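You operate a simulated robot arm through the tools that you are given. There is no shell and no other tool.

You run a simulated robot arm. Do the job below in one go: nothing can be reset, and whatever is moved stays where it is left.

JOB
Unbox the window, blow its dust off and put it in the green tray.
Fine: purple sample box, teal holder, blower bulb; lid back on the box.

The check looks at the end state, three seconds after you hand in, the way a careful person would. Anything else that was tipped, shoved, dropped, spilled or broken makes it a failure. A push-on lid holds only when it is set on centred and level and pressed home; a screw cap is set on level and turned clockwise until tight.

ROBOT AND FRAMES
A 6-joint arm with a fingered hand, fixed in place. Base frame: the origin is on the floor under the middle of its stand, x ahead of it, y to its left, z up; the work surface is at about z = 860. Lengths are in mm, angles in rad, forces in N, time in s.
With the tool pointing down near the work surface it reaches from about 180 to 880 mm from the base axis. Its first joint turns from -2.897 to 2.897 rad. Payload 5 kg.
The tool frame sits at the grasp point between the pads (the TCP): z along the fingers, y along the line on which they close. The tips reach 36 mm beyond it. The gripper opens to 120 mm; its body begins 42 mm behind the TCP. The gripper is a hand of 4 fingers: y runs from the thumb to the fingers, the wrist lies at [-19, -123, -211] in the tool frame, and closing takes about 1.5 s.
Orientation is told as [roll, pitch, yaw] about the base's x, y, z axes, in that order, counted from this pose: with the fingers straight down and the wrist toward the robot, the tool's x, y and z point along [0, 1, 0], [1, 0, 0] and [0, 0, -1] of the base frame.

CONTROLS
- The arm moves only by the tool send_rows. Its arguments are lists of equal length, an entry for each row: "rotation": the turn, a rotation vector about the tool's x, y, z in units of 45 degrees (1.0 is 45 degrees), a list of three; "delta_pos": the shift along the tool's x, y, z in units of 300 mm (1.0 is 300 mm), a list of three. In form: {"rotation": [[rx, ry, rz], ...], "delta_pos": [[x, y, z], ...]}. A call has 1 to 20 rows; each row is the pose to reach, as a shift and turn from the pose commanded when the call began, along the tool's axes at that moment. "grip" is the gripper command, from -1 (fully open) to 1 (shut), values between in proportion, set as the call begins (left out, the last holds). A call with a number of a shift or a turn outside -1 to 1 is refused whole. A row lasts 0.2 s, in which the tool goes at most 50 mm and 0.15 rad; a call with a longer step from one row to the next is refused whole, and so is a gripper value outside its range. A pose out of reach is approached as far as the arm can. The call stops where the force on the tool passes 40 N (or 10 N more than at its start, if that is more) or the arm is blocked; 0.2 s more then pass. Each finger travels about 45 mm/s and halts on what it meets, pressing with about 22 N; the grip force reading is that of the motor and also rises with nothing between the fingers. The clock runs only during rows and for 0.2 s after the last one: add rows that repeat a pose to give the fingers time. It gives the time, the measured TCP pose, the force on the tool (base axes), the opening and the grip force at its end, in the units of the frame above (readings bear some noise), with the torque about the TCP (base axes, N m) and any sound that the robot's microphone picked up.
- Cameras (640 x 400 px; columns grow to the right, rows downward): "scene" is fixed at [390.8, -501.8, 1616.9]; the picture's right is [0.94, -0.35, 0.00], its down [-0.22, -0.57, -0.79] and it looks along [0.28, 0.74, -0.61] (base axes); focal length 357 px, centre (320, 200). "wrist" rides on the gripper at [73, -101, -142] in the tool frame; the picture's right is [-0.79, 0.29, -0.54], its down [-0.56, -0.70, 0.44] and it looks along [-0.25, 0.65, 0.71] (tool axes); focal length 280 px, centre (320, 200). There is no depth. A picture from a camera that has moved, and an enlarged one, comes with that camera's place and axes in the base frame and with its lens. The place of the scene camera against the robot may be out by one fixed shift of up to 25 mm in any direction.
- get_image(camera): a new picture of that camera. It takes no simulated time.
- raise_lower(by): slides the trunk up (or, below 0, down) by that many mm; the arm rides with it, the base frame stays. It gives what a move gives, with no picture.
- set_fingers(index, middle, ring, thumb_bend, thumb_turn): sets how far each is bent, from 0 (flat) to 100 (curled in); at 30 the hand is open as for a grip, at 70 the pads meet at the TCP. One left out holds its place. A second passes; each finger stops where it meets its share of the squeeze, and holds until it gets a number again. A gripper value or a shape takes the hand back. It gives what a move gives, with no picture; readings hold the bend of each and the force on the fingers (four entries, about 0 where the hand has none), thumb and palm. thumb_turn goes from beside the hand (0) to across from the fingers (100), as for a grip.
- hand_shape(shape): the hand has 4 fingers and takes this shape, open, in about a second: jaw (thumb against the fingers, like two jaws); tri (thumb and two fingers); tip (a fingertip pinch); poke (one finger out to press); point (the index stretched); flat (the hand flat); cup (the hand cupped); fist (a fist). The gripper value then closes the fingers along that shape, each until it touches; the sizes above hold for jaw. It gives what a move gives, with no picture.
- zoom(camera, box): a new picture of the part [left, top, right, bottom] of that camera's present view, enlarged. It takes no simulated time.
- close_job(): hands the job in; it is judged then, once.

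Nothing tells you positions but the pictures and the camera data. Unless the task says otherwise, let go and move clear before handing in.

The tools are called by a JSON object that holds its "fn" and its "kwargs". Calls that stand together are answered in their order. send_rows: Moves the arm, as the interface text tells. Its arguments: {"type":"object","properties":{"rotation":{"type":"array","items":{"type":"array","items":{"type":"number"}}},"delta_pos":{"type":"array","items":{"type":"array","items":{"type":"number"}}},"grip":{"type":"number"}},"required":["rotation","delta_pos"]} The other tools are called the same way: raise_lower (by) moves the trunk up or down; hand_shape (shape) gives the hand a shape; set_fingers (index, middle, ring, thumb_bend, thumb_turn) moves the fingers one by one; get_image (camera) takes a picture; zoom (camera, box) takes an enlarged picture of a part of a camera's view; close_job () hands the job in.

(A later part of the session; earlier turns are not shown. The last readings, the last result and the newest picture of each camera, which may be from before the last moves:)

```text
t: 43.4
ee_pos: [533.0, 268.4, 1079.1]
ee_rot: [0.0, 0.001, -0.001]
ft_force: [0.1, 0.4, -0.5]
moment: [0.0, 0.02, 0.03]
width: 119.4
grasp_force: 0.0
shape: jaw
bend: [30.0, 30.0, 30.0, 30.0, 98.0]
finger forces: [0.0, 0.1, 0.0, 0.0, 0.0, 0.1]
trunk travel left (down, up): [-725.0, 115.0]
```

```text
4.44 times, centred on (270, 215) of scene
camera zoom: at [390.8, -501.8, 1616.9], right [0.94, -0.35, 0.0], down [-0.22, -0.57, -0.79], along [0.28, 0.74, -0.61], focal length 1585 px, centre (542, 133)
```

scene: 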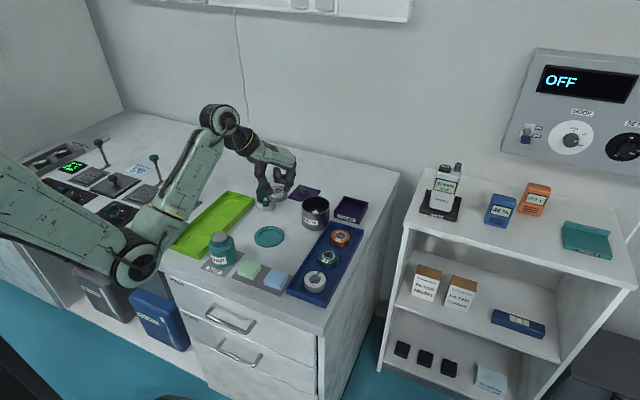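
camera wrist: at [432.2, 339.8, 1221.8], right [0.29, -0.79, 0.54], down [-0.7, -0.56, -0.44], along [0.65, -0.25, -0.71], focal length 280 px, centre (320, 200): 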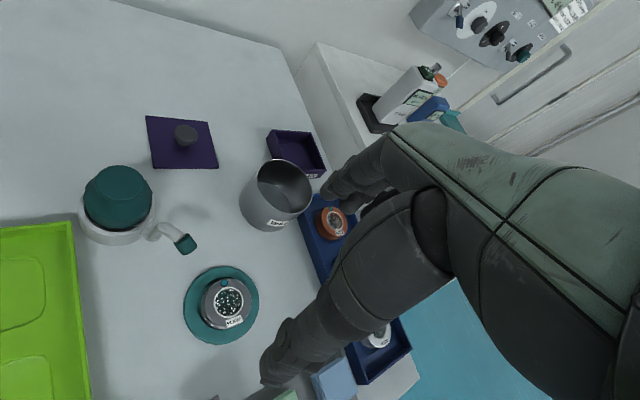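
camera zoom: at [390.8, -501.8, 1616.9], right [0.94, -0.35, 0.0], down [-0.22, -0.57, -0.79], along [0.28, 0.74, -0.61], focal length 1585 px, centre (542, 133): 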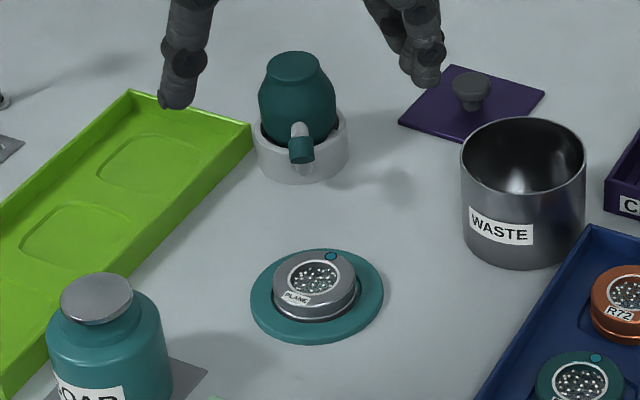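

{"fn": "zoom", "kwargs": {"camera": "scene", "box": [235, 170, 305, 220]}}

{"fn": "zoom", "kwargs": {"camera": "wrist", "box": [70, 155, 210, 265]}}

{"fn": "zoom", "kwargs": {"camera": "scene", "box": [265, 220, 310, 255]}}

```text
8.00 times, centred on (270, 195) of scene
camera zoom: at [390.8, -501.8, 1616.9], right [0.94, -0.35, 0.0], down [-0.22, -0.57, -0.79], along [0.28, 0.74, -0.61], focal length 2854 px, centre (720, 240)
```

zoom: 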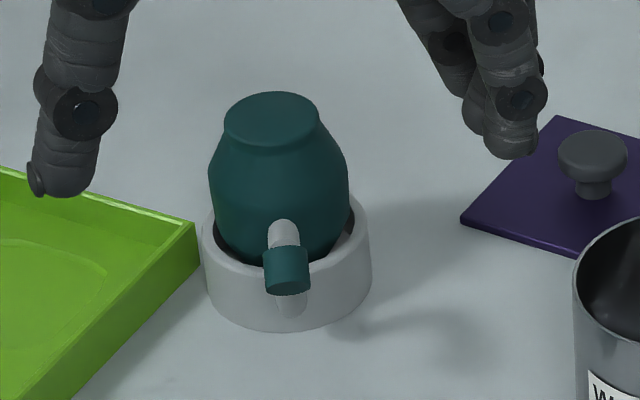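

```text
3.64 times, centred on (140, 210) of wrist
camera zoom: at [432.2, 339.8, 1221.8], right [0.29, -0.79, 0.54], down [-0.7, -0.56, -0.44], along [0.65, -0.25, -0.71], focal length 1020 px, centre (974, 164)
```

zoom: 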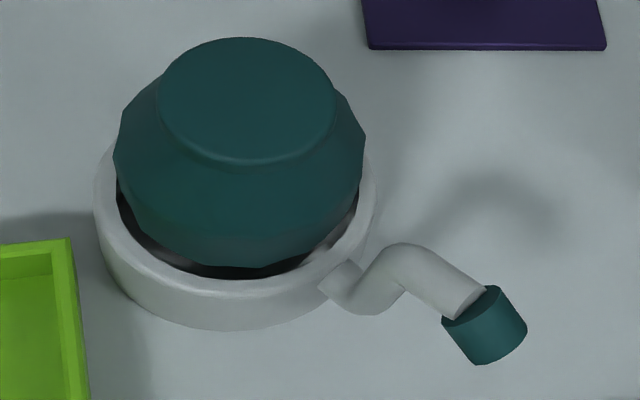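

```text
11.43 times, centred on (288, 238) of scene
camera zoom: at [390.8, -501.8, 1616.9], right [0.94, -0.35, 0.0], down [-0.22, -0.57, -0.79], along [0.28, 0.74, -0.61], focal length 4077 px, centre (691, -229)
```

zoom: 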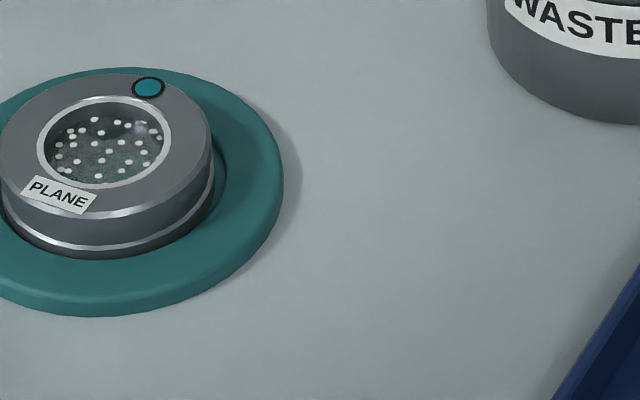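

The nozzle tube comes out of the grey ring base and is already aimed down at the holder, so the bulb is most likely worked in place. I'll take the three-finger shape over the bulb centre (562, 433).

{"fn": "hand_shape", "kwargs": {"shape": "tri"}}

{"fn": "send_rows", "kwargs": {"rotation": [[0, 0, 0], [0, 0, 0], [0, 0, 0], [0, 0, 0], [0, 0, 0], [0, 0, 0], [0, 0, 0]], "delta_pos": [[0.1, 0.02, 0], [0.2, 0.04, 0], [0.32, 0.06, 0], [0.44, 0.08, 0.04], [0.52, 0.098, 0.12], [0.55, 0.1017, 0.22], [0.55, 0.1017, 0.25]], "grip": -0.55}}

{"fn": "get_image", "kwargs": {"camera": "wrist"}}

{"fn": "zoom", "kwargs": {"camera": "scene", "box": [220, 140, 320, 220]}}

```text
t: 44.3
ee_pos: [532.7, 267.2, 1080.4]
ee_rot: [0.001, 0.001, 0.0]
ft_force: [-0.1, 0.8, 1.2]
moment: [0.07, 0.0, -0.02]
width: 119.6
grasp_force: 0.0
shape: tri
bend: [30.0, 30.0, 99.0, 30.0, 98.0]
finger forces: [0.0, 0.0, 0.1, 0.0, 0.0, 0.1]
trunk travel left (down, up): [-725.0, 115.0]
```

```text
t: 45.9
ee_pos: [562.7, 433.1, 1003.3]
ee_rot: [0.001, -0.002, 0.0]
ft_force: [1.3, 0.7, 0.0]
moment: [-0.02, 0.0, -0.01]
width: 93.2
grasp_force: 0.0
shape: tri
bend: [26.0, 35.0, 99.0, 53.0, 99.0]
finger forces: [0.0, 0.0, 0.0, 0.0, 0.0, 0.1]
trunk travel left (down, up): [-725.0, 115.0]
```

```text
taken
camera wrist: at [462.0, 505.4, 1146.6], right [0.29, -0.79, 0.54], down [-0.7, -0.56, -0.44], along [0.65, -0.25, -0.71], focal length 280 px, centre (320, 200)
```

wrist: 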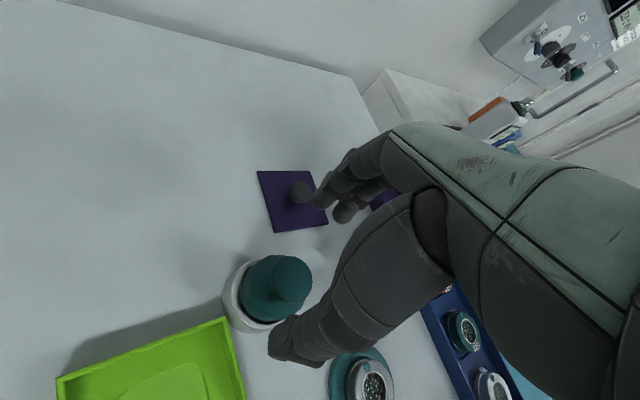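

```text
5.00 times, centred on (270, 180) of scene
camera zoom: at [390.8, -501.8, 1616.9], right [0.94, -0.35, 0.0], down [-0.22, -0.57, -0.79], along [0.28, 0.74, -0.61], focal length 1784 px, centre (570, 300)
```

zoom: 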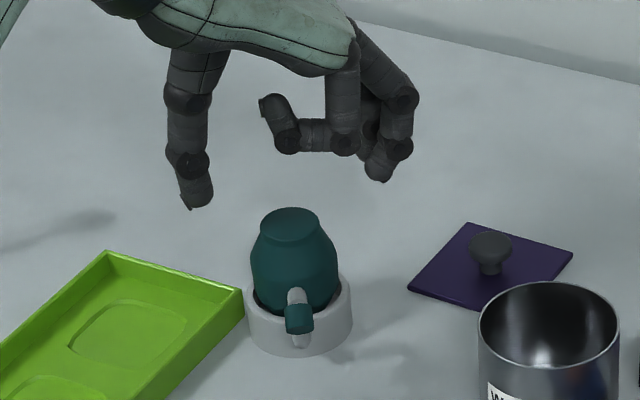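

{"fn": "zoom", "kwargs": {"camera": "wrist", "box": [210, 230, 350, 360]}}

```text
3.08 times, centred on (280, 295) of wrist
camera zoom: at [462.0, 505.4, 1146.6], right [0.29, -0.79, 0.54], down [-0.7, -0.56, -0.44], along [0.65, -0.25, -0.71], focal length 863 px, centre (443, -92)
```

zoom: 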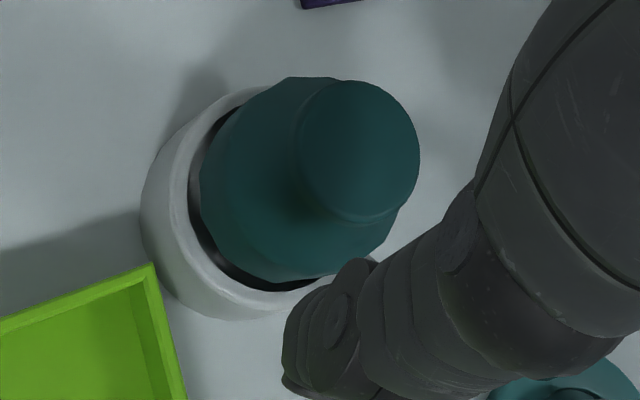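

Triangulating from several views, the bulb top is at (558, 430, 945) and the nozzle points right at the window's centre, so it should be squeezed where it stands. I'll lower the open fingers around it, keeping the tips above the ring.

{"fn": "send_rows", "kwargs": {"rotation": [[0, 0, 0], [0, 0, 0], [0, 0, 0], [0, 0, 0]], "delta_pos": [[-0.01, -0.015, 0.08], [-0.01, -0.015, 0.15], [-0.01, -0.015, 0.21], [-0.01, -0.015, 0.21]]}}

{"fn": "zoom", "kwargs": {"camera": "scene", "box": [230, 150, 310, 220]}}

{"fn": "zoom", "kwargs": {"camera": "wrist", "box": [210, 180, 390, 360]}}

```text
t: 46.9
ee_pos: [558.7, 430.7, 941.4]
ee_rot: [0.001, 0.0, 0.0]
ft_force: [0.1, -0.2, -0.4]
moment: [-0.01, 0.01, 0.0]
width: 93.2
grasp_force: 0.0
shape: tri
bend: [26.0, 35.0, 99.0, 53.0, 99.0]
finger forces: [0.0, 0.0, 0.0, 0.0, 0.0, 0.0]
trunk travel left (down, up): [-725.0, 115.0]
```

```text
5.71 times, centred on (270, 185) of scene
camera zoom: at [390.8, -501.8, 1616.9], right [0.94, -0.35, 0.0], down [-0.22, -0.57, -0.79], along [0.28, 0.74, -0.61], focal length 2038 px, centre (606, 286)
```

zoom: 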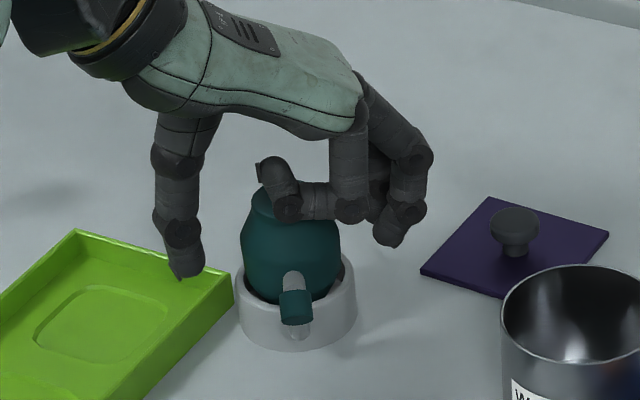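

```text
2.22 times, centred on (300, 270) of wrist
camera zoom: at [457.8, 502.8, 1083.4], right [0.29, -0.79, 0.54], down [-0.7, -0.56, -0.44], along [0.65, -0.25, -0.71], focal length 623 px, centre (364, 44)
```

zoom: 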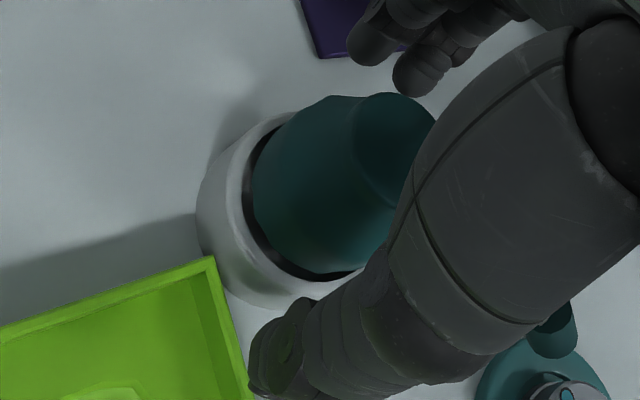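

Positioned around the bulb with tips about 10 mm above the ring. I'll close gradually and listen.

{"fn": "send_rows", "kwargs": {"rotation": [[0, 0, 0], [0, 0, 0], [0, 0, 0], [0, 0, 0], [0, 0, 0], [0, 0, 0]], "delta_pos": [[0, 0, 0], [0, 0, 0], [0, 0, 0], [0, 0, 0], [0, 0, 0], [0, 0, 0]], "grip": 0.05}}

{"fn": "zoom", "kwargs": {"camera": "scene", "box": [230, 150, 310, 220]}}

{"fn": "zoom", "kwargs": {"camera": "scene", "box": [255, 220, 300, 255]}}

```text
t: 48.3
ee_pos: [558.2, 431.2, 941.1]
ee_rot: [-0.001, 0.001, -0.001]
ft_force: [-0.1, 0.0, -0.5]
moment: [0.01, 0.03, 0.01]
width: 57.5
grasp_force: 0.1
shape: tri
bend: [74.0, 46.0, 99.0, 71.0, 100.0]
finger forces: [0.0, 0.0, 0.0, 0.1, 0.1, 0.0]
trunk travel left (down, up): [-725.0, 115.0]
```

```text
5.71 times, centred on (270, 185) of scene
camera zoom: at [390.8, -501.8, 1616.9], right [0.94, -0.35, 0.0], down [-0.22, -0.57, -0.79], along [0.28, 0.74, -0.61], focal length 2038 px, centre (606, 286)
```

zoom: 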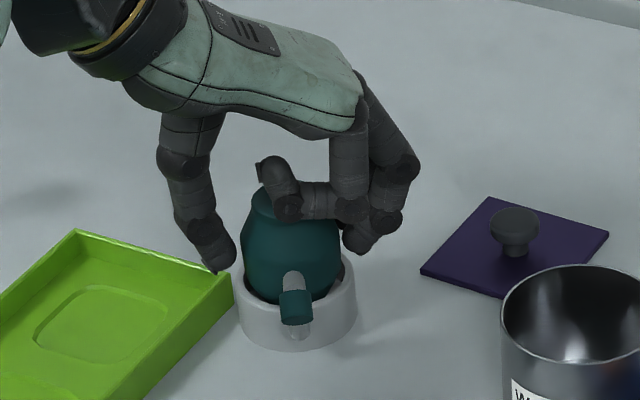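

```text
11.43 times, centred on (278, 238) of scene
camera zoom: at [390.8, -501.8, 1616.9], right [0.94, -0.35, 0.0], down [-0.22, -0.57, -0.79], along [0.28, 0.74, -0.61], focal length 4077 px, centre (806, -229)
```

zoom: 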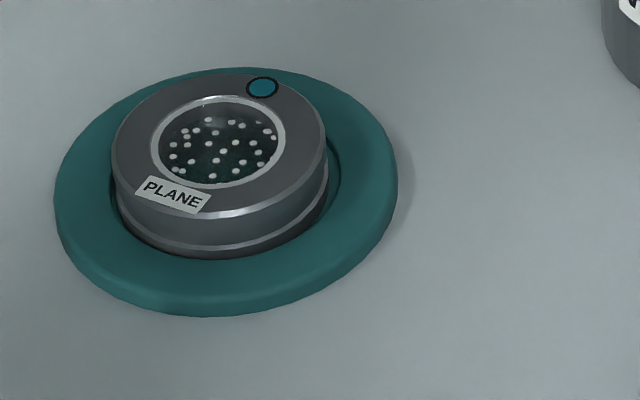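

{"fn": "send_rows", "kwargs": {"rotation": [[0, 0, 0], [0, 0, 0], [0, 0, 0], [0, 0, 0], [0, 0, 0]], "delta_pos": [[0, 0, 0], [0, 0, 0], [0, 0, 0], [0, 0, 0], [0, 0, 0]], "grip": 0.5}}

{"fn": "zoom", "kwargs": {"camera": "scene", "box": [230, 150, 310, 220]}}

{"fn": "zoom", "kwargs": {"camera": "scene", "box": [255, 220, 300, 255]}}

```text
t: 49.5
ee_pos: [558.8, 430.5, 941.7]
ee_rot: [0.001, -0.001, 0.001]
ft_force: [-0.7, -0.2, -0.7]
moment: [0.01, 0.0, 0.01]
width: 41.9
grasp_force: 21.9
shape: tri
bend: [74.0, 51.0, 100.0, 73.0, 100.0]
finger forces: [9.0, 8.8, 0.0, 0.0, 19.3, 0.0]
trunk travel left (down, up): [-725.0, 115.0]
```

```text
5.71 times, centred on (270, 185) of scene
camera zoom: at [390.8, -501.8, 1616.9], right [0.94, -0.35, 0.0], down [-0.22, -0.57, -0.79], along [0.28, 0.74, -0.61], focal length 2038 px, centre (606, 286)
```

zoom: 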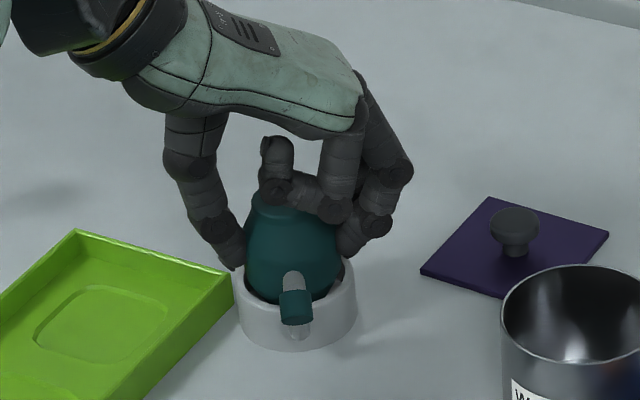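

```text
11.43 times, centred on (278, 238) of scene
camera zoom: at [390.8, -501.8, 1616.9], right [0.94, -0.35, 0.0], down [-0.22, -0.57, -0.79], along [0.28, 0.74, -0.61], focal length 4077 px, centre (806, -229)
```

zoom: 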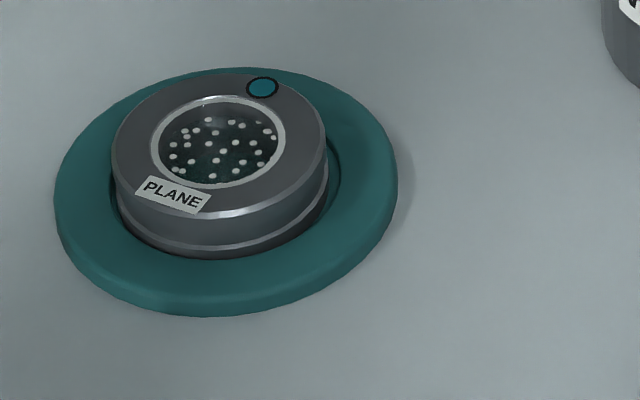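

Squeezing at 22 N made no puff and the dust is unchanged. I'll keep hold and press down gently a few millimetres to see whether the bulb works like a plunger.

{"fn": "send_rows", "kwargs": {"rotation": [[0, 0, 0], [0, 0, 0], [0, 0, 0], [0, 0, 0]], "delta_pos": [[0, 0, 0.005], [0, 0, 0.01], [0, 0, 0.015], [0, 0, 0.02]]}}

{"fn": "zoom", "kwargs": {"camera": "scene", "box": [230, 150, 310, 220]}}

```text
t: 50.5
ee_pos: [558.4, 430.5, 935.5]
ee_rot: [0.0, -0.002, 0.0]
ft_force: [1.2, 1.4, 1.6]
moment: [0.02, -0.02, 0.06]
width: 41.8
grasp_force: 22.3
shape: tri
bend: [74.0, 51.0, 100.0, 74.0, 100.0]
finger forces: [9.9, 9.1, 0.1, 0.0, 19.4, 0.1]
trunk travel left (down, up): [-725.0, 115.0]
```

```text
5.71 times, centred on (270, 185) of scene
camera zoom: at [390.8, -501.8, 1616.9], right [0.94, -0.35, 0.0], down [-0.22, -0.57, -0.79], along [0.28, 0.74, -0.61], focal length 2038 px, centre (606, 286)
```

zoom: 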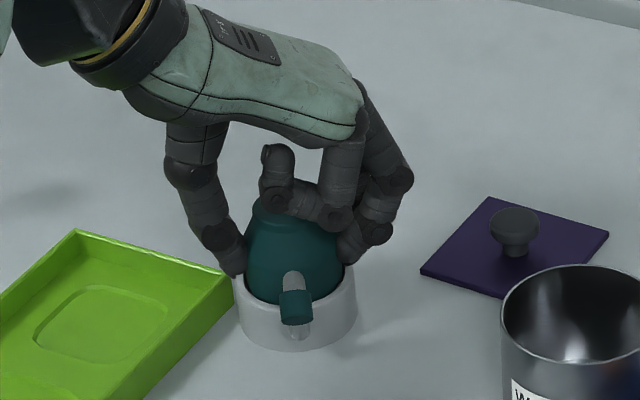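

{"fn": "send_rows", "kwargs": {"rotation": [[0, 0, 0], [0, 0, 0], [0, 0, 0], [0, 0, 0]], "delta_pos": [[0, 0, -0.01], [0, 0, -0.02], [0, 0, -0.027], [0, 0, -0.035]]}}

{"fn": "zoom", "kwargs": {"camera": "scene", "box": [230, 150, 310, 220]}}

{"fn": "zoom", "kwargs": {"camera": "wrist", "box": [210, 180, 390, 360]}}

```text
t: 51.5
ee_pos: [558.9, 430.8, 943.0]
ee_rot: [-0.005, 0.005, 0.0]
ft_force: [1.0, 0.8, -13.9]
moment: [0.0, -0.06, 0.05]
width: 40.6
grasp_force: 21.9
shape: tri
bend: [74.0, 51.0, 100.0, 74.0, 100.0]
finger forces: [8.7, 7.5, 0.0, 0.0, 16.4, 0.1]
trunk travel left (down, up): [-725.0, 115.0]
```

```text
5.71 times, centred on (270, 185) of scene
camera zoom: at [390.8, -501.8, 1616.9], right [0.94, -0.35, 0.0], down [-0.22, -0.57, -0.79], along [0.28, 0.74, -0.61], focal length 2038 px, centre (606, 286)
```

zoom: 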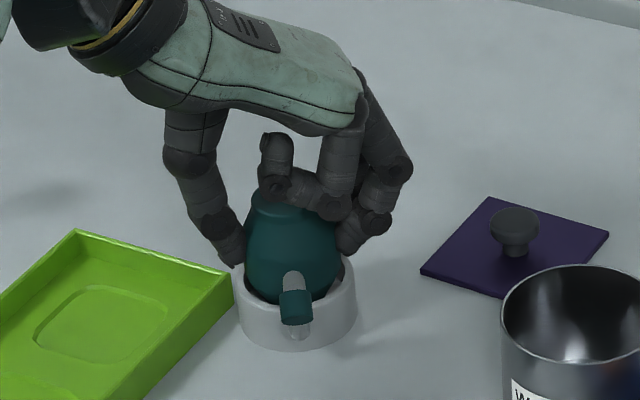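

```text
2.22 times, centred on (300, 270) of wrist
camera zoom: at [458.2, 503.2, 1085.6], right [0.29, -0.79, 0.54], down [-0.7, -0.56, -0.44], along [0.65, -0.25, -0.72], focal length 623 px, centre (364, 44)
```

zoom: 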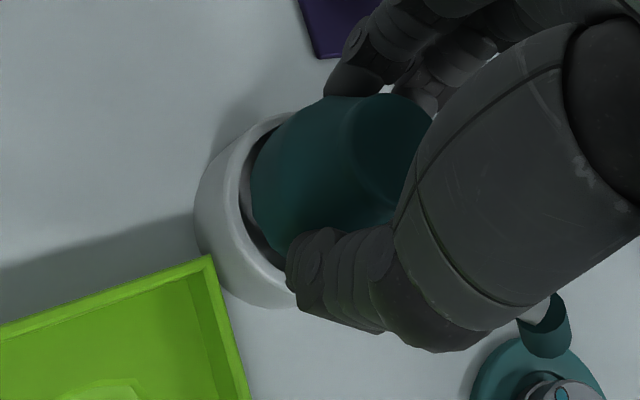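

The bulb slides down easily (1.6 N for 6 mm) but is held against pulling up, so it is a push-down pump on a fixed base. I'll let go, rise, bring the fingertips together and press on its top.

{"fn": "send_rows", "kwargs": {"rotation": [[0, 0, 0], [0, 0, 0], [0, 0, 0], [0, 0, 0], [0, 0, 0], [0, 0, 0]], "delta_pos": [[0, 0, 0.012], [0, 0, 0.015], [0, 0, 0.015], [0, 0, 0.015], [0, 0, 0.015], [0, 0, 0.015]], "grip": -0.55}}

{"fn": "send_rows", "kwargs": {"rotation": [[0, 0, 0], [0, 0, 0], [0, 0, 0], [0, 0, 0]], "delta_pos": [[0, 0, -0.06], [0, 0, -0.14], [0, 0, -0.22], [0, 0, -0.25]]}}

{"fn": "send_rows", "kwargs": {"rotation": [[0, 0, 0], [0, 0, 0], [0, 0, 0], [0, 0, 0], [0, 0, 0], [0, 0, 0], [0, 0, 0], [0, 0, 0]], "delta_pos": [[0, 0, 0], [0, 0, 0], [0, 0, 0], [0, 0, 0], [0, 0, 0], [0, 0, 0], [0, 0, 0], [0, 0, 0]], "grip": 0.9}}

{"fn": "zoom", "kwargs": {"camera": "scene", "box": [230, 130, 310, 220]}}

{"fn": "zoom", "kwargs": {"camera": "wrist", "box": [210, 160, 390, 360]}}

```text
t: 52.9
ee_pos: [557.7, 430.4, 941.6]
ee_rot: [0.001, 0.001, 0.0]
ft_force: [-0.1, -0.7, -0.4]
moment: [0.03, -0.02, -0.04]
width: 92.6
grasp_force: 0.1
shape: tri
bend: [26.0, 35.0, 99.0, 54.0, 99.0]
finger forces: [0.0, 0.1, 0.0, 0.0, 0.1, 0.0]
trunk travel left (down, up): [-725.0, 115.0]
```

```text
t: 53.9
ee_pos: [557.0, 429.8, 1016.8]
ee_rot: [0.0, -0.001, 0.001]
ft_force: [-0.3, 0.4, 0.5]
moment: [0.03, -0.04, 0.03]
width: 93.0
grasp_force: 0.1
shape: tri
bend: [26.0, 35.0, 99.0, 54.0, 99.0]
finger forces: [0.0, 0.0, 0.0, 0.1, 0.1, 0.0]
trunk travel left (down, up): [-725.0, 115.0]
```

```text
t: 55.7
ee_pos: [556.7, 429.5, 1017.5]
ee_rot: [0.0, 0.0, 0.0]
ft_force: [0.9, 0.0, 0.5]
moment: [-0.02, 0.0, -0.01]
width: 6.2
grasp_force: 0.0
shape: tri
bend: [71.0, 67.0, 99.0, 72.0, 100.0]
finger forces: [0.0, 0.1, 0.1, 0.1, 0.0, 0.0]
trunk travel left (down, up): [-725.0, 115.0]
```

```text
4.44 times, centred on (270, 175) of scene
camera zoom: at [390.8, -501.8, 1616.9], right [0.94, -0.35, 0.0], down [-0.22, -0.57, -0.79], along [0.28, 0.74, -0.61], focal length 1585 px, centre (542, 311)
```

zoom: 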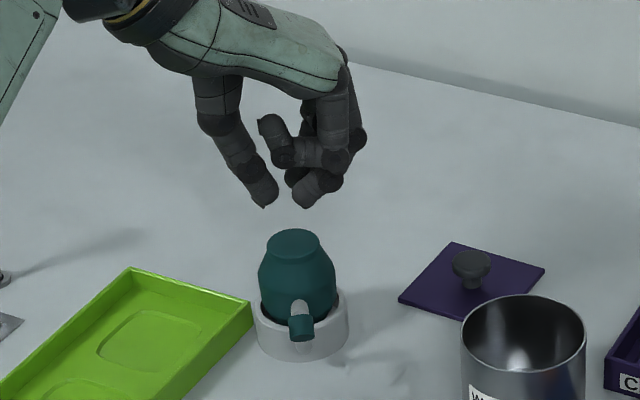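

```text
2.00 times, centred on (300, 260) of wrist
camera zoom: at [457.2, 502.2, 1159.4], right [0.29, -0.79, 0.54], down [-0.7, -0.56, -0.44], along [0.65, -0.25, -0.71], focal length 561 px, centre (360, 80)
```

zoom: 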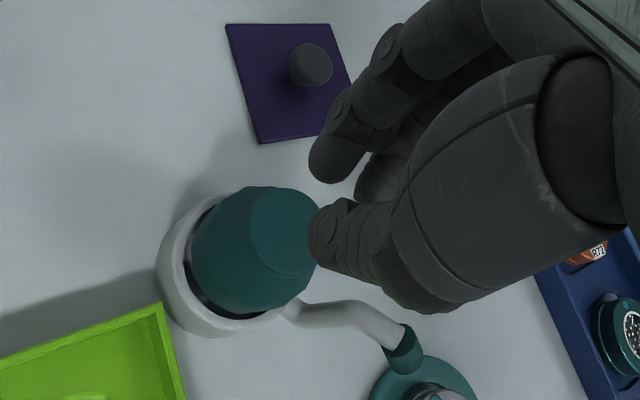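

Fingertips are together above the bulb. Now pressing down on its top in steps.

{"fn": "send_rows", "kwargs": {"rotation": [[0, 0, 0], [0, 0, 0], [0, 0, 0], [0, 0, 0], [0, 0, 0], [0, 0, 0], [0, 0, 0]], "delta_pos": [[0, 0, 0.05], [0, 0, 0.09], [0, 0, 0.12], [0, 0, 0.14], [0, 0, 0.16], [0, 0, 0.18], [0, 0, 0.2]]}}

{"fn": "zoom", "kwargs": {"camera": "scene", "box": [230, 130, 310, 220]}}

{"fn": "zoom", "kwargs": {"camera": "scene", "box": [255, 220, 300, 255]}}

```text
t: 57.3
ee_pos: [557.3, 429.9, 964.8]
ee_rot: [0.01, -0.01, 0.001]
ft_force: [-1.5, 0.1, 36.9]
moment: [-0.07, 0.18, -0.05]
width: 6.9
grasp_force: 0.0
shape: tri
bend: [71.0, 67.0, 99.0, 72.0, 100.0]
finger forces: [11.5, 3.4, 0.1, 0.0, 20.9, 0.0]
trunk travel left (down, up): [-725.0, 115.0]
heard: click
```

```text
4.44 times, centred on (270, 175) of scene
camera zoom: at [390.8, -501.8, 1616.9], right [0.94, -0.35, 0.0], down [-0.22, -0.57, -0.79], along [0.28, 0.74, -0.61], focal length 1585 px, centre (542, 311)
```

zoom: 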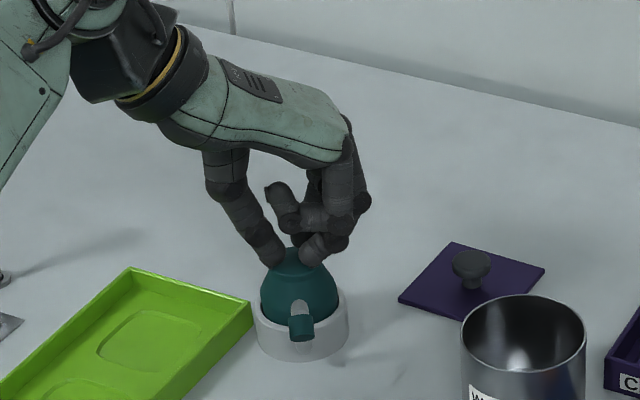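

```text
11.43 times, centred on (278, 238) of scene
camera zoom: at [390.8, -501.8, 1616.9], right [0.94, -0.35, 0.0], down [-0.22, -0.57, -0.79], along [0.28, 0.74, -0.61], focal length 4077 px, centre (806, -229)
```

zoom: 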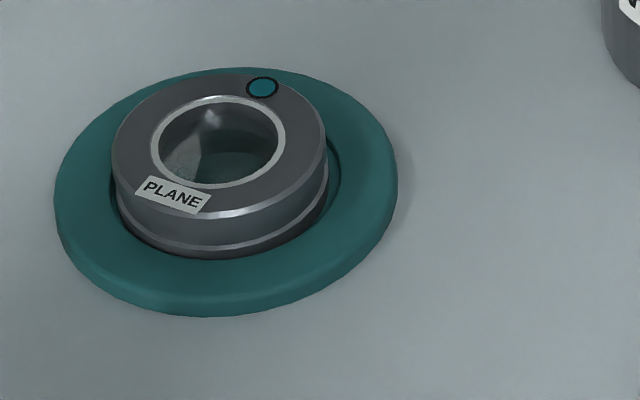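

A click, and the dust on the window is gone. I'll release the bulb and rise, then check the window closely.

{"fn": "send_rows", "kwargs": {"rotation": [[0, 0, 0], [0, 0, 0], [0, 0, 0], [0, 0, 0], [0, 0, 0]], "delta_pos": [[0, 0, -0.05], [0, 0, -0.12], [0, 0, -0.22], [0, 0, -0.34], [0, 0, -0.4]]}}

{"fn": "send_rows", "kwargs": {"rotation": [[0, 0, 0], [0, 0, 0], [0, 0, 0], [0, 0, 0], [0, 0, 0], [0, 0, 0]], "delta_pos": [[-0.1, -0.01, 0], [-0.22, -0.03, 0], [-0.34, -0.05, 0], [-0.44, -0.07, 0], [-0.52, -0.08, 0], [-0.55, -0.0867, 0]], "grip": -1}}

{"fn": "get_image", "kwargs": {"camera": "wrist"}}

{"fn": "zoom", "kwargs": {"camera": "scene", "box": [220, 170, 320, 260]}}

```text
t: 58.5
ee_pos: [556.9, 431.5, 1077.7]
ee_rot: [0.001, -0.001, 0.001]
ft_force: [-0.1, -0.1, -0.6]
moment: [0.0, 0.02, -0.01]
width: 5.9
grasp_force: 0.0
shape: tri
bend: [71.0, 67.0, 99.0, 72.0, 100.0]
finger forces: [0.0, 0.0, 0.1, 0.1, 0.1, 0.0]
trunk travel left (down, up): [-725.0, 115.0]
```

```text
t: 59.9
ee_pos: [532.6, 265.2, 1076.6]
ee_rot: [0.0, 0.0, 0.003]
ft_force: [0.5, 0.5, -0.1]
moment: [0.02, 0.0, 0.02]
width: 119.3
grasp_force: 0.1
shape: tri
bend: [30.0, 30.0, 99.0, 30.0, 98.0]
finger forces: [0.0, 0.0, 0.0, 0.1, 0.0, 0.0]
trunk travel left (down, up): [-725.0, 115.0]
```

```text
taken
camera wrist: at [432.0, 337.1, 1219.2], right [0.29, -0.79, 0.54], down [-0.7, -0.56, -0.44], along [0.65, -0.25, -0.71], focal length 280 px, centre (320, 200)
```

wrist: 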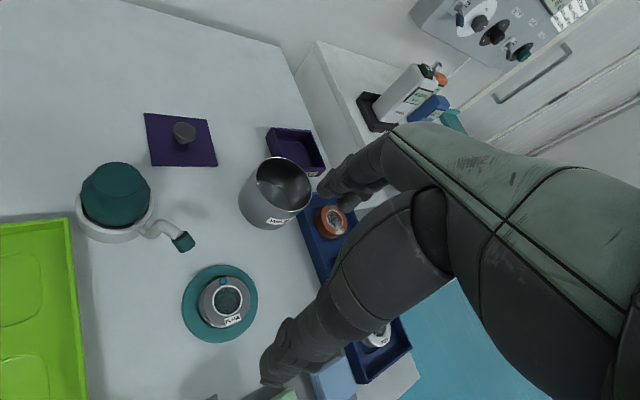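

```text
4.44 times, centred on (270, 215) of scene
camera zoom: at [390.8, -501.8, 1616.9], right [0.94, -0.35, 0.0], down [-0.22, -0.57, -0.79], along [0.28, 0.74, -0.61], focal length 1585 px, centre (542, 133)
```

zoom: 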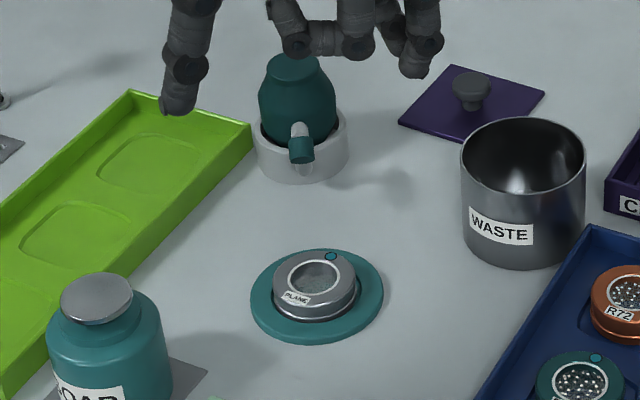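

{"fn": "zoom", "kwargs": {"camera": "wrist", "box": [170, 255, 270, 350]}}

{"fn": "zoom", "kwargs": {"camera": "scene", "box": [270, 220, 310, 250]}}

{"fn": "zoom", "kwargs": {"camera": "scene", "box": [150, 180, 270, 270]}}

```text
4.21 times, centred on (220, 302) of wrist
camera zoom: at [432.0, 337.1, 1219.2], right [0.29, -0.79, 0.54], down [-0.7, -0.56, -0.44], along [0.65, -0.25, -0.71], focal length 1181 px, centre (741, -232)
```

zoom: 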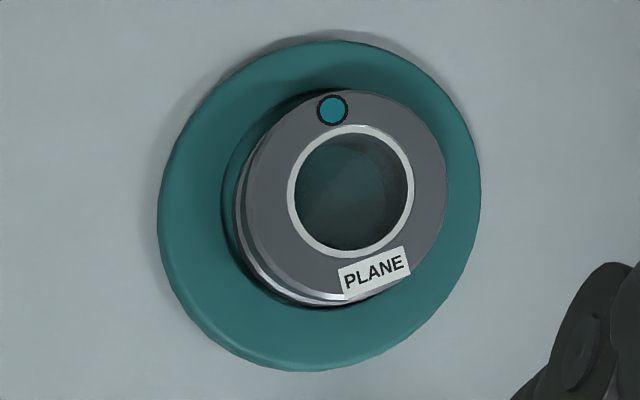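

```text
13.33 times, centred on (290, 235) of scene
camera zoom: at [390.8, -501.8, 1616.9], right [0.94, -0.35, 0.0], down [-0.22, -0.57, -0.79], along [0.28, 0.74, -0.61], focal length 4756 px, centre (720, -267)
```

zoom: 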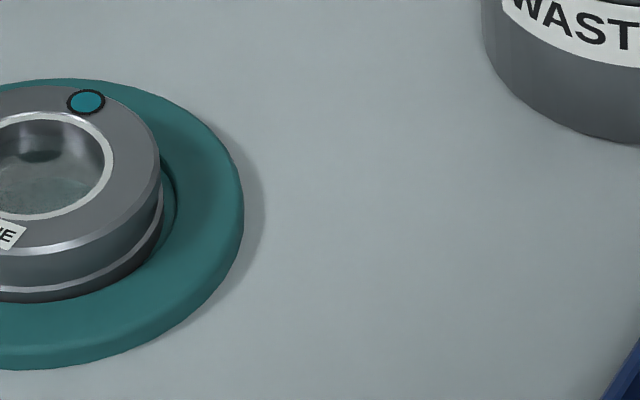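

```text
4.44 times, centred on (210, 225) of scene
camera zoom: at [390.8, -501.8, 1616.9], right [0.94, -0.35, 0.0], down [-0.22, -0.57, -0.79], along [0.28, 0.74, -0.61], focal length 1585 px, centre (809, 89)
```

zoom: 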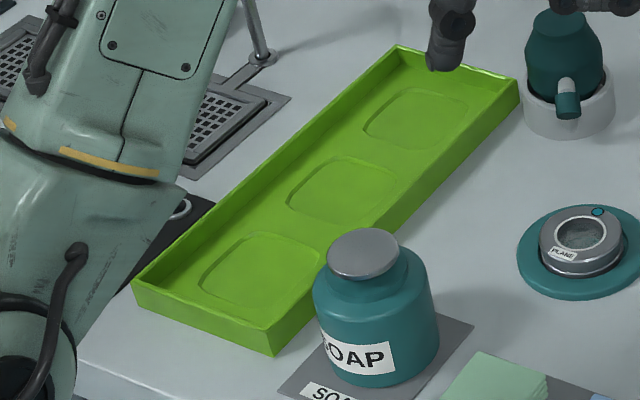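

The glass is completely clear now. Next I'll regrip the window with the three-finger shape, which is steadier, centred on (529, 276).

{"fn": "send_rows", "kwargs": {"rotation": [[0, 0, 0], [0, 0, 0], [0, 0, 0], [0, 0, 0], [0, 0, 0]], "delta_pos": [[0.015, -0.002, 0.08], [0.03, -0.004, 0.2], [0.0387, -0.004, 0.32], [0.0387, -0.004, 0.4], [0.0387, -0.004, 0.4]], "grip": -0.3}}

{"fn": "zoom", "kwargs": {"camera": "wrist", "box": [220, 150, 400, 350]}}

{"fn": "zoom", "kwargs": {"camera": "scene", "box": [235, 180, 315, 250]}}

```text
t: 61.1
ee_pos: [531.4, 277.5, 956.5]
ee_rot: [-0.002, -0.001, -0.001]
ft_force: [-0.2, 0.8, 0.3]
moment: [0.03, -0.01, 0.0]
width: 78.4
grasp_force: 0.1
shape: tri
bend: [73.0, 39.0, 99.0, 62.0, 100.0]
finger forces: [0.0, 0.1, 0.0, 0.0, 0.0, 0.1]
trunk travel left (down, up): [-725.0, 115.0]
```

```text
2.00 times, centred on (310, 250) of wrist
camera zoom: at [430.8, 349.3, 1098.7], right [0.29, -0.79, 0.54], down [-0.7, -0.56, -0.44], along [0.65, -0.25, -0.71], focal length 561 px, centre (340, 100)
```

zoom: 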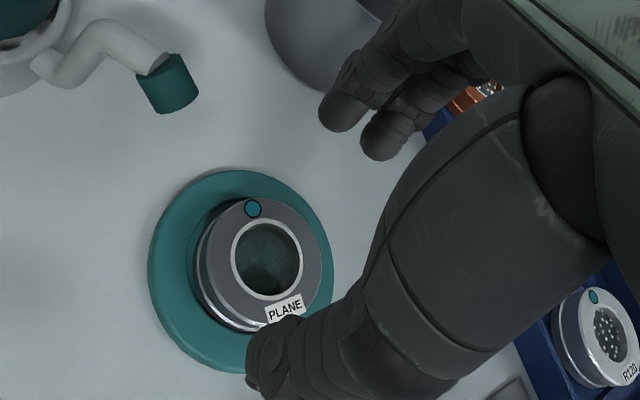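

```text
5.71 times, centred on (275, 215) of scene
camera zoom: at [390.8, -501.8, 1616.9], right [0.94, -0.35, 0.0], down [-0.22, -0.57, -0.79], along [0.28, 0.74, -0.61], focal length 2038 px, centre (577, 114)
```

zoom: 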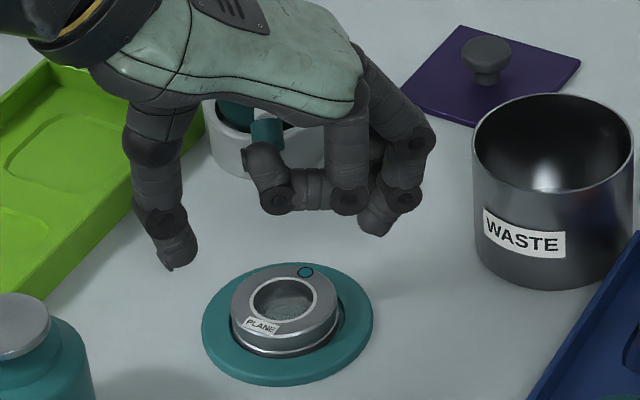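

Window sits right under the grip centre. Lowering to grip height.

{"fn": "send_rows", "kwargs": {"rotation": [[0, 0, 0], [0, 0, 0], [0, 0, 0], [0, 0, 0], [0, 0, 0]], "delta_pos": [[0, 0, 0.05], [0, 0, 0.1], [0, 0, 0.13], [0, 0, 0.148], [0, 0, 0.148]]}}

{"fn": "zoom", "kwargs": {"camera": "wrist", "box": [220, 150, 400, 350]}}

{"fn": "zoom", "kwargs": {"camera": "scene", "box": [235, 180, 315, 250]}}

```text
t: 62.3
ee_pos: [531.2, 277.7, 912.6]
ee_rot: [0.0, -0.001, 0.001]
ft_force: [0.0, 0.0, 0.3]
moment: [0.0, 0.01, 0.01]
width: 78.6
grasp_force: 0.1
shape: tri
bend: [73.0, 39.0, 99.0, 62.0, 100.0]
finger forces: [0.1, 0.0, 0.0, 0.0, 0.1, 0.2]
trunk travel left (down, up): [-725.0, 115.0]
```

```text
2.00 times, centred on (310, 250) of wrist
camera zoom: at [430.7, 349.1, 1054.7], right [0.29, -0.79, 0.54], down [-0.7, -0.56, -0.44], along [0.65, -0.25, -0.71], focal length 561 px, centre (340, 100)
```

zoom: 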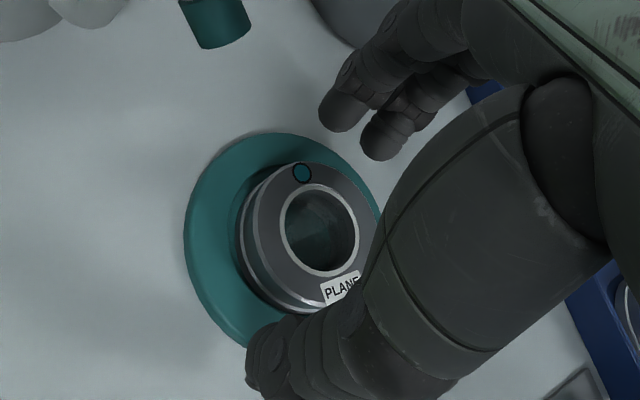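

```text
5.71 times, centred on (275, 215) of scene
camera zoom: at [390.8, -501.8, 1616.9], right [0.94, -0.35, 0.0], down [-0.22, -0.57, -0.79], along [0.28, 0.74, -0.61], focal length 2038 px, centre (577, 114)
```

zoom: 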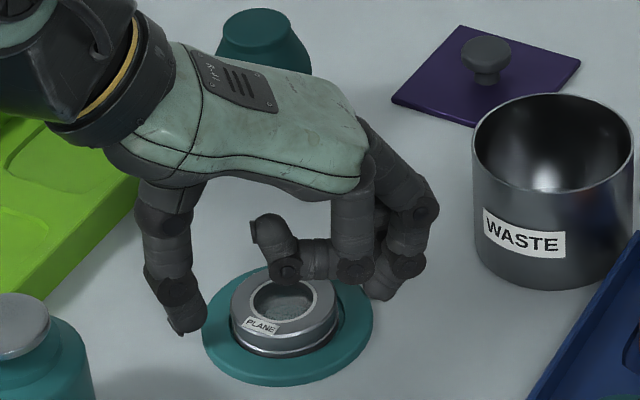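

{"fn": "send_rows", "kwargs": {"rotation": [[0, 0, 0], [0, 0, 0], [0, 0, 0], [0, 0, 0], [0, 0, 0]], "delta_pos": [[0, 0, 0.005], [0, 0, 0.005], [0, 0, 0.005], [0, 0, 0.005], [0, 0, 0.005]], "grip": 0.12}}

{"fn": "zoom", "kwargs": {"camera": "wrist", "box": [220, 150, 400, 350]}}

{"fn": "zoom", "kwargs": {"camera": "scene", "box": [250, 205, 300, 250]}}

```text
t: 63.5
ee_pos: [531.2, 277.7, 911.5]
ee_rot: [0.001, -0.002, 0.001]
ft_force: [0.1, -0.5, 0.5]
moment: [0.0, 0.0, 0.05]
width: 53.5
grasp_force: 0.2
shape: tri
bend: [74.0, 47.0, 99.0, 71.0, 100.0]
finger forces: [0.1, 0.0, 0.1, 0.0, 0.2, 0.1]
trunk travel left (down, up): [-725.0, 115.0]
```

```text
2.00 times, centred on (310, 250) of wrist
camera zoom: at [430.6, 349.1, 1053.3], right [0.29, -0.79, 0.54], down [-0.7, -0.56, -0.44], along [0.65, -0.25, -0.71], focal length 561 px, centre (340, 100)
```

zoom: 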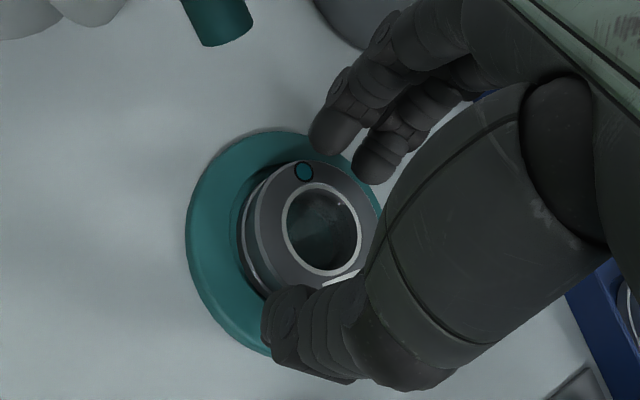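

```text
8.89 times, centred on (275, 228) of scene
camera zoom: at [390.8, -501.8, 1616.9], right [0.94, -0.35, 0.0], down [-0.22, -0.57, -0.79], along [0.28, 0.74, -0.61], focal length 3171 px, centre (720, -44)
```

zoom: 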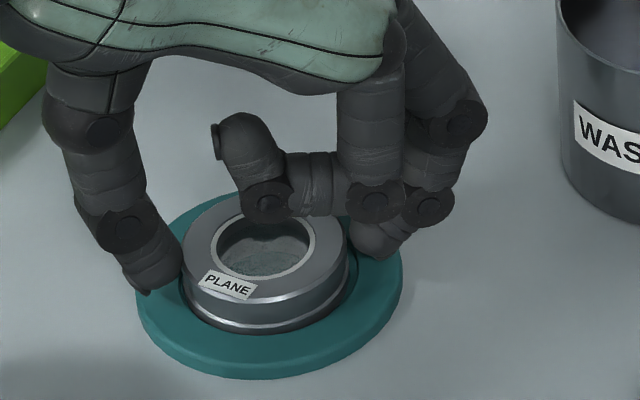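

{"fn": "send_rows", "kwargs": {"rotation": [[0, 0, 0], [0, 0, 0], [0, 0, 0], [0, 0, 0], [0, 0, 0], [0, 0, 0]], "delta_pos": [[0, 0, 0], [0, 0, 0], [0, 0, 0], [0, 0, 0], [0, 0, 0], [0, 0, 0]], "grip": 0.45}}

{"fn": "zoom", "kwargs": {"camera": "wrist", "box": [220, 150, 400, 350]}}

{"fn": "zoom", "kwargs": {"camera": "scene", "box": [250, 205, 300, 250]}}

```text
t: 64.9
ee_pos: [531.8, 277.1, 911.9]
ee_rot: [0.0, -0.002, 0.0]
ft_force: [0.7, 1.0, 5.2]
moment: [0.01, 0.02, 0.02]
width: 44.5
grasp_force: 21.8
shape: tri
bend: [74.0, 51.0, 100.0, 73.0, 100.0]
finger forces: [8.2, 8.1, 0.0, 0.0, 16.0, 0.1]
trunk travel left (down, up): [-725.0, 115.0]
```

```text
2.00 times, centred on (310, 250) of wrist
camera zoom: at [430.3, 349.1, 1053.8], right [0.29, -0.79, 0.54], down [-0.7, -0.56, -0.44], along [0.65, -0.25, -0.71], focal length 561 px, centre (340, 100)
```

zoom: 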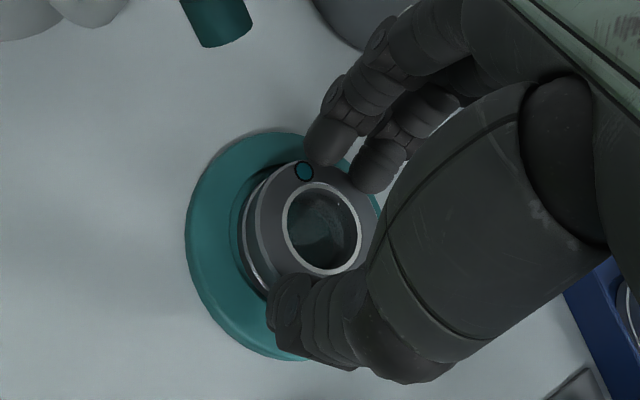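

```text
8.89 times, centred on (275, 228) of scene
camera zoom: at [390.8, -501.8, 1616.9], right [0.94, -0.35, 0.0], down [-0.22, -0.57, -0.79], along [0.28, 0.74, -0.61], focal length 3171 px, centre (720, -44)
```

zoom: 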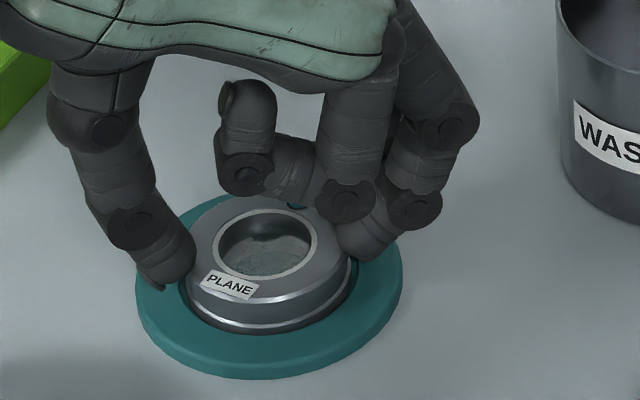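

Balanced three-finger grip (8.2/8.1/16 N). Lifting slowly.

{"fn": "send_rows", "kwargs": {"rotation": [[0, 0, 0], [0, 0, 0], [0, 0, 0], [0, 0, 0], [0, 0, 0], [0, 0, 0], [0, 0, 0]], "delta_pos": [[0, 0, -0.008], [0, 0, -0.02], [0, 0, -0.035], [0, 0, -0.055], [0, 0, -0.08], [0, 0, -0.11], [0, 0, -0.11]]}}

{"fn": "zoom", "kwargs": {"camera": "scene", "box": [240, 195, 300, 250]}}

{"fn": "zoom", "kwargs": {"camera": "wrist", "box": [220, 150, 400, 350]}}

```text
t: 66.5
ee_pos: [530.9, 276.2, 944.1]
ee_rot: [0.001, -0.001, -0.001]
ft_force: [0.2, -0.7, -0.5]
moment: [0.02, -0.04, -0.01]
width: 39.3
grasp_force: 22.0
shape: tri
bend: [75.0, 52.0, 100.0, 76.0, 100.0]
finger forces: [6.5, 8.6, 0.0, 0.0, 15.9, 0.1]
trunk travel left (down, up): [-725.0, 115.0]
```

```text
7.27 times, centred on (270, 222) of scene
camera zoom: at [390.8, -501.8, 1616.9], right [0.94, -0.35, 0.0], down [-0.22, -0.57, -0.79], along [0.28, 0.74, -0.61], focal length 2594 px, centre (684, 36)
```

zoom: 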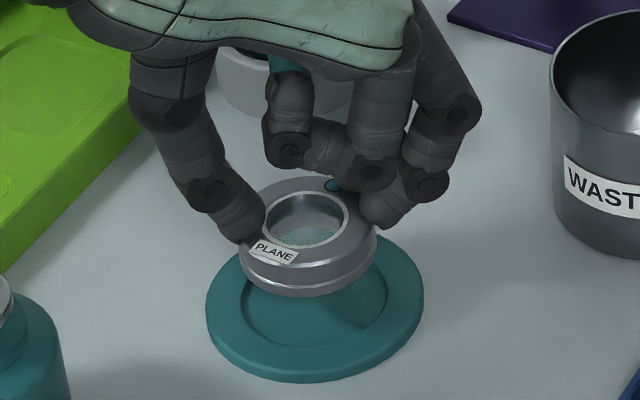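

```text
2.00 times, centred on (310, 250) of wrist
camera zoom: at [430.6, 348.6, 1086.3], right [0.29, -0.79, 0.54], down [-0.7, -0.56, -0.44], along [0.65, -0.25, -0.71], focal length 561 px, centre (340, 100)
```

zoom: 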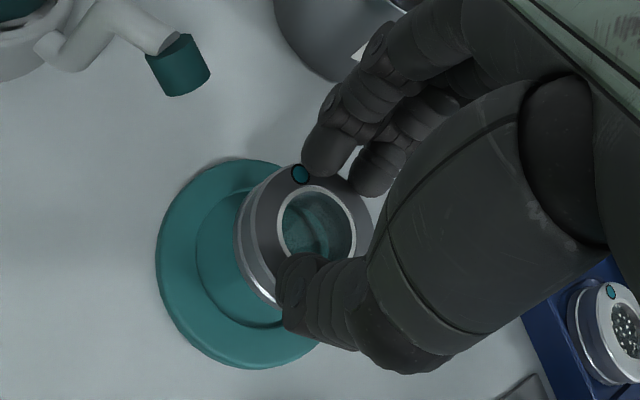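

Steady again at 39 mm, same as the first carry. I'll raise it and move toward the middle recess of the green tray, near (383, 402), slowly.

{"fn": "send_rows", "kwargs": {"rotation": [[0, 0, 0], [0, 0, 0], [0, 0, 0], [0, 0, 0], [0, 0, 0], [0, 0, 0], [0, 0, 0], [0, 0, 0], [0, 0, 0], [0, 0, 0], [0, 0, 0], [0, 0, 0], [0, 0, 0]], "delta_pos": [[0, 0, -0.03], [0, 0, -0.08], [0, 0, -0.14], [0, 0, -0.19], [0.03, -0.035, -0.22], [0.08, -0.094, -0.22], [0.14, -0.164, -0.22], [0.2, -0.235, -0.22], [0.26, -0.305, -0.22], [0.32, -0.376, -0.22], [0.37, -0.435, -0.22], [0.41, -0.48, -0.22], [0.42, -0.4933, -0.22]]}}

{"fn": "get_image", "kwargs": {"camera": "wrist"}}

{"fn": "get_image", "kwargs": {"camera": "scene"}}

```text
t: 69.3
ee_pos: [381.9, 402.3, 1010.4]
ee_rot: [0.0, -0.001, 0.0]
ft_force: [-0.1, 0.0, -0.8]
moment: [0.01, 0.02, -0.02]
width: 39.1
grasp_force: 21.7
shape: tri
bend: [75.0, 52.0, 100.0, 76.0, 100.0]
finger forces: [6.4, 8.2, 0.0, 0.0, 15.2, 0.0]
trunk travel left (down, up): [-725.0, 115.0]
```

```text
taken
camera wrist: at [281.6, 474.7, 1152.3], right [0.29, -0.79, 0.54], down [-0.7, -0.56, -0.44], along [0.65, -0.25, -0.71], focal length 280 px, centre (320, 200)
```

wrist: 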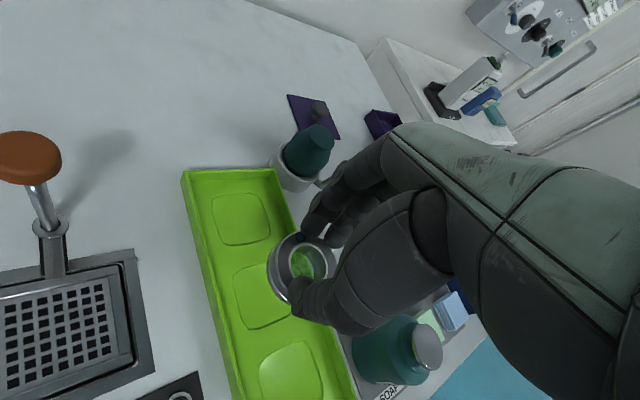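

```text
taken
```

scene: 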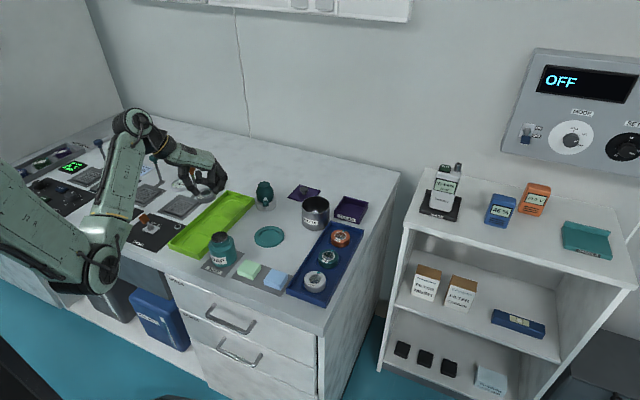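

The tray and its three recesses are clear in view. I'll zoom to fix the middle recess centre.

{"fn": "zoom", "kwargs": {"camera": "wrist", "box": [180, 160, 360, 400]}}

{"fn": "zoom", "kwargs": {"camera": "scene", "box": [150, 150, 270, 270]}}

```text
1.67 times, centred on (270, 280) of wrist
camera zoom: at [281.6, 474.7, 1152.3], right [0.29, -0.79, 0.54], down [-0.7, -0.56, -0.44], along [0.65, -0.25, -0.71], focal length 467 px, centre (403, 67)
```

zoom: 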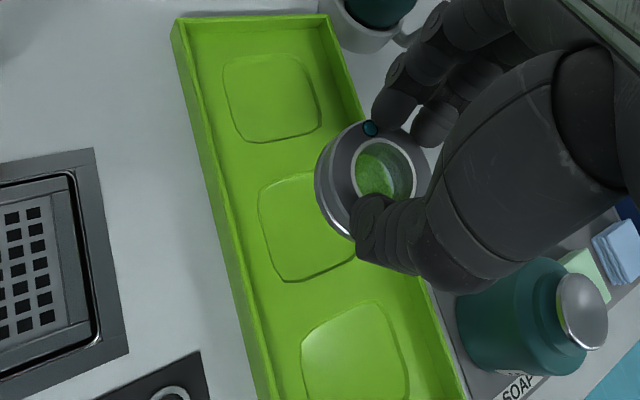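

```text
3.33 times, centred on (210, 210) of scene
camera zoom: at [390.8, -501.8, 1616.9], right [0.94, -0.35, 0.0], down [-0.22, -0.57, -0.79], along [0.28, 0.74, -0.61], focal length 1189 px, centre (687, 167)
```

zoom: 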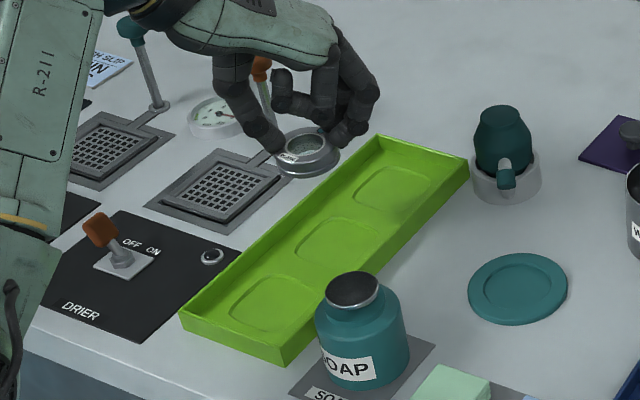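

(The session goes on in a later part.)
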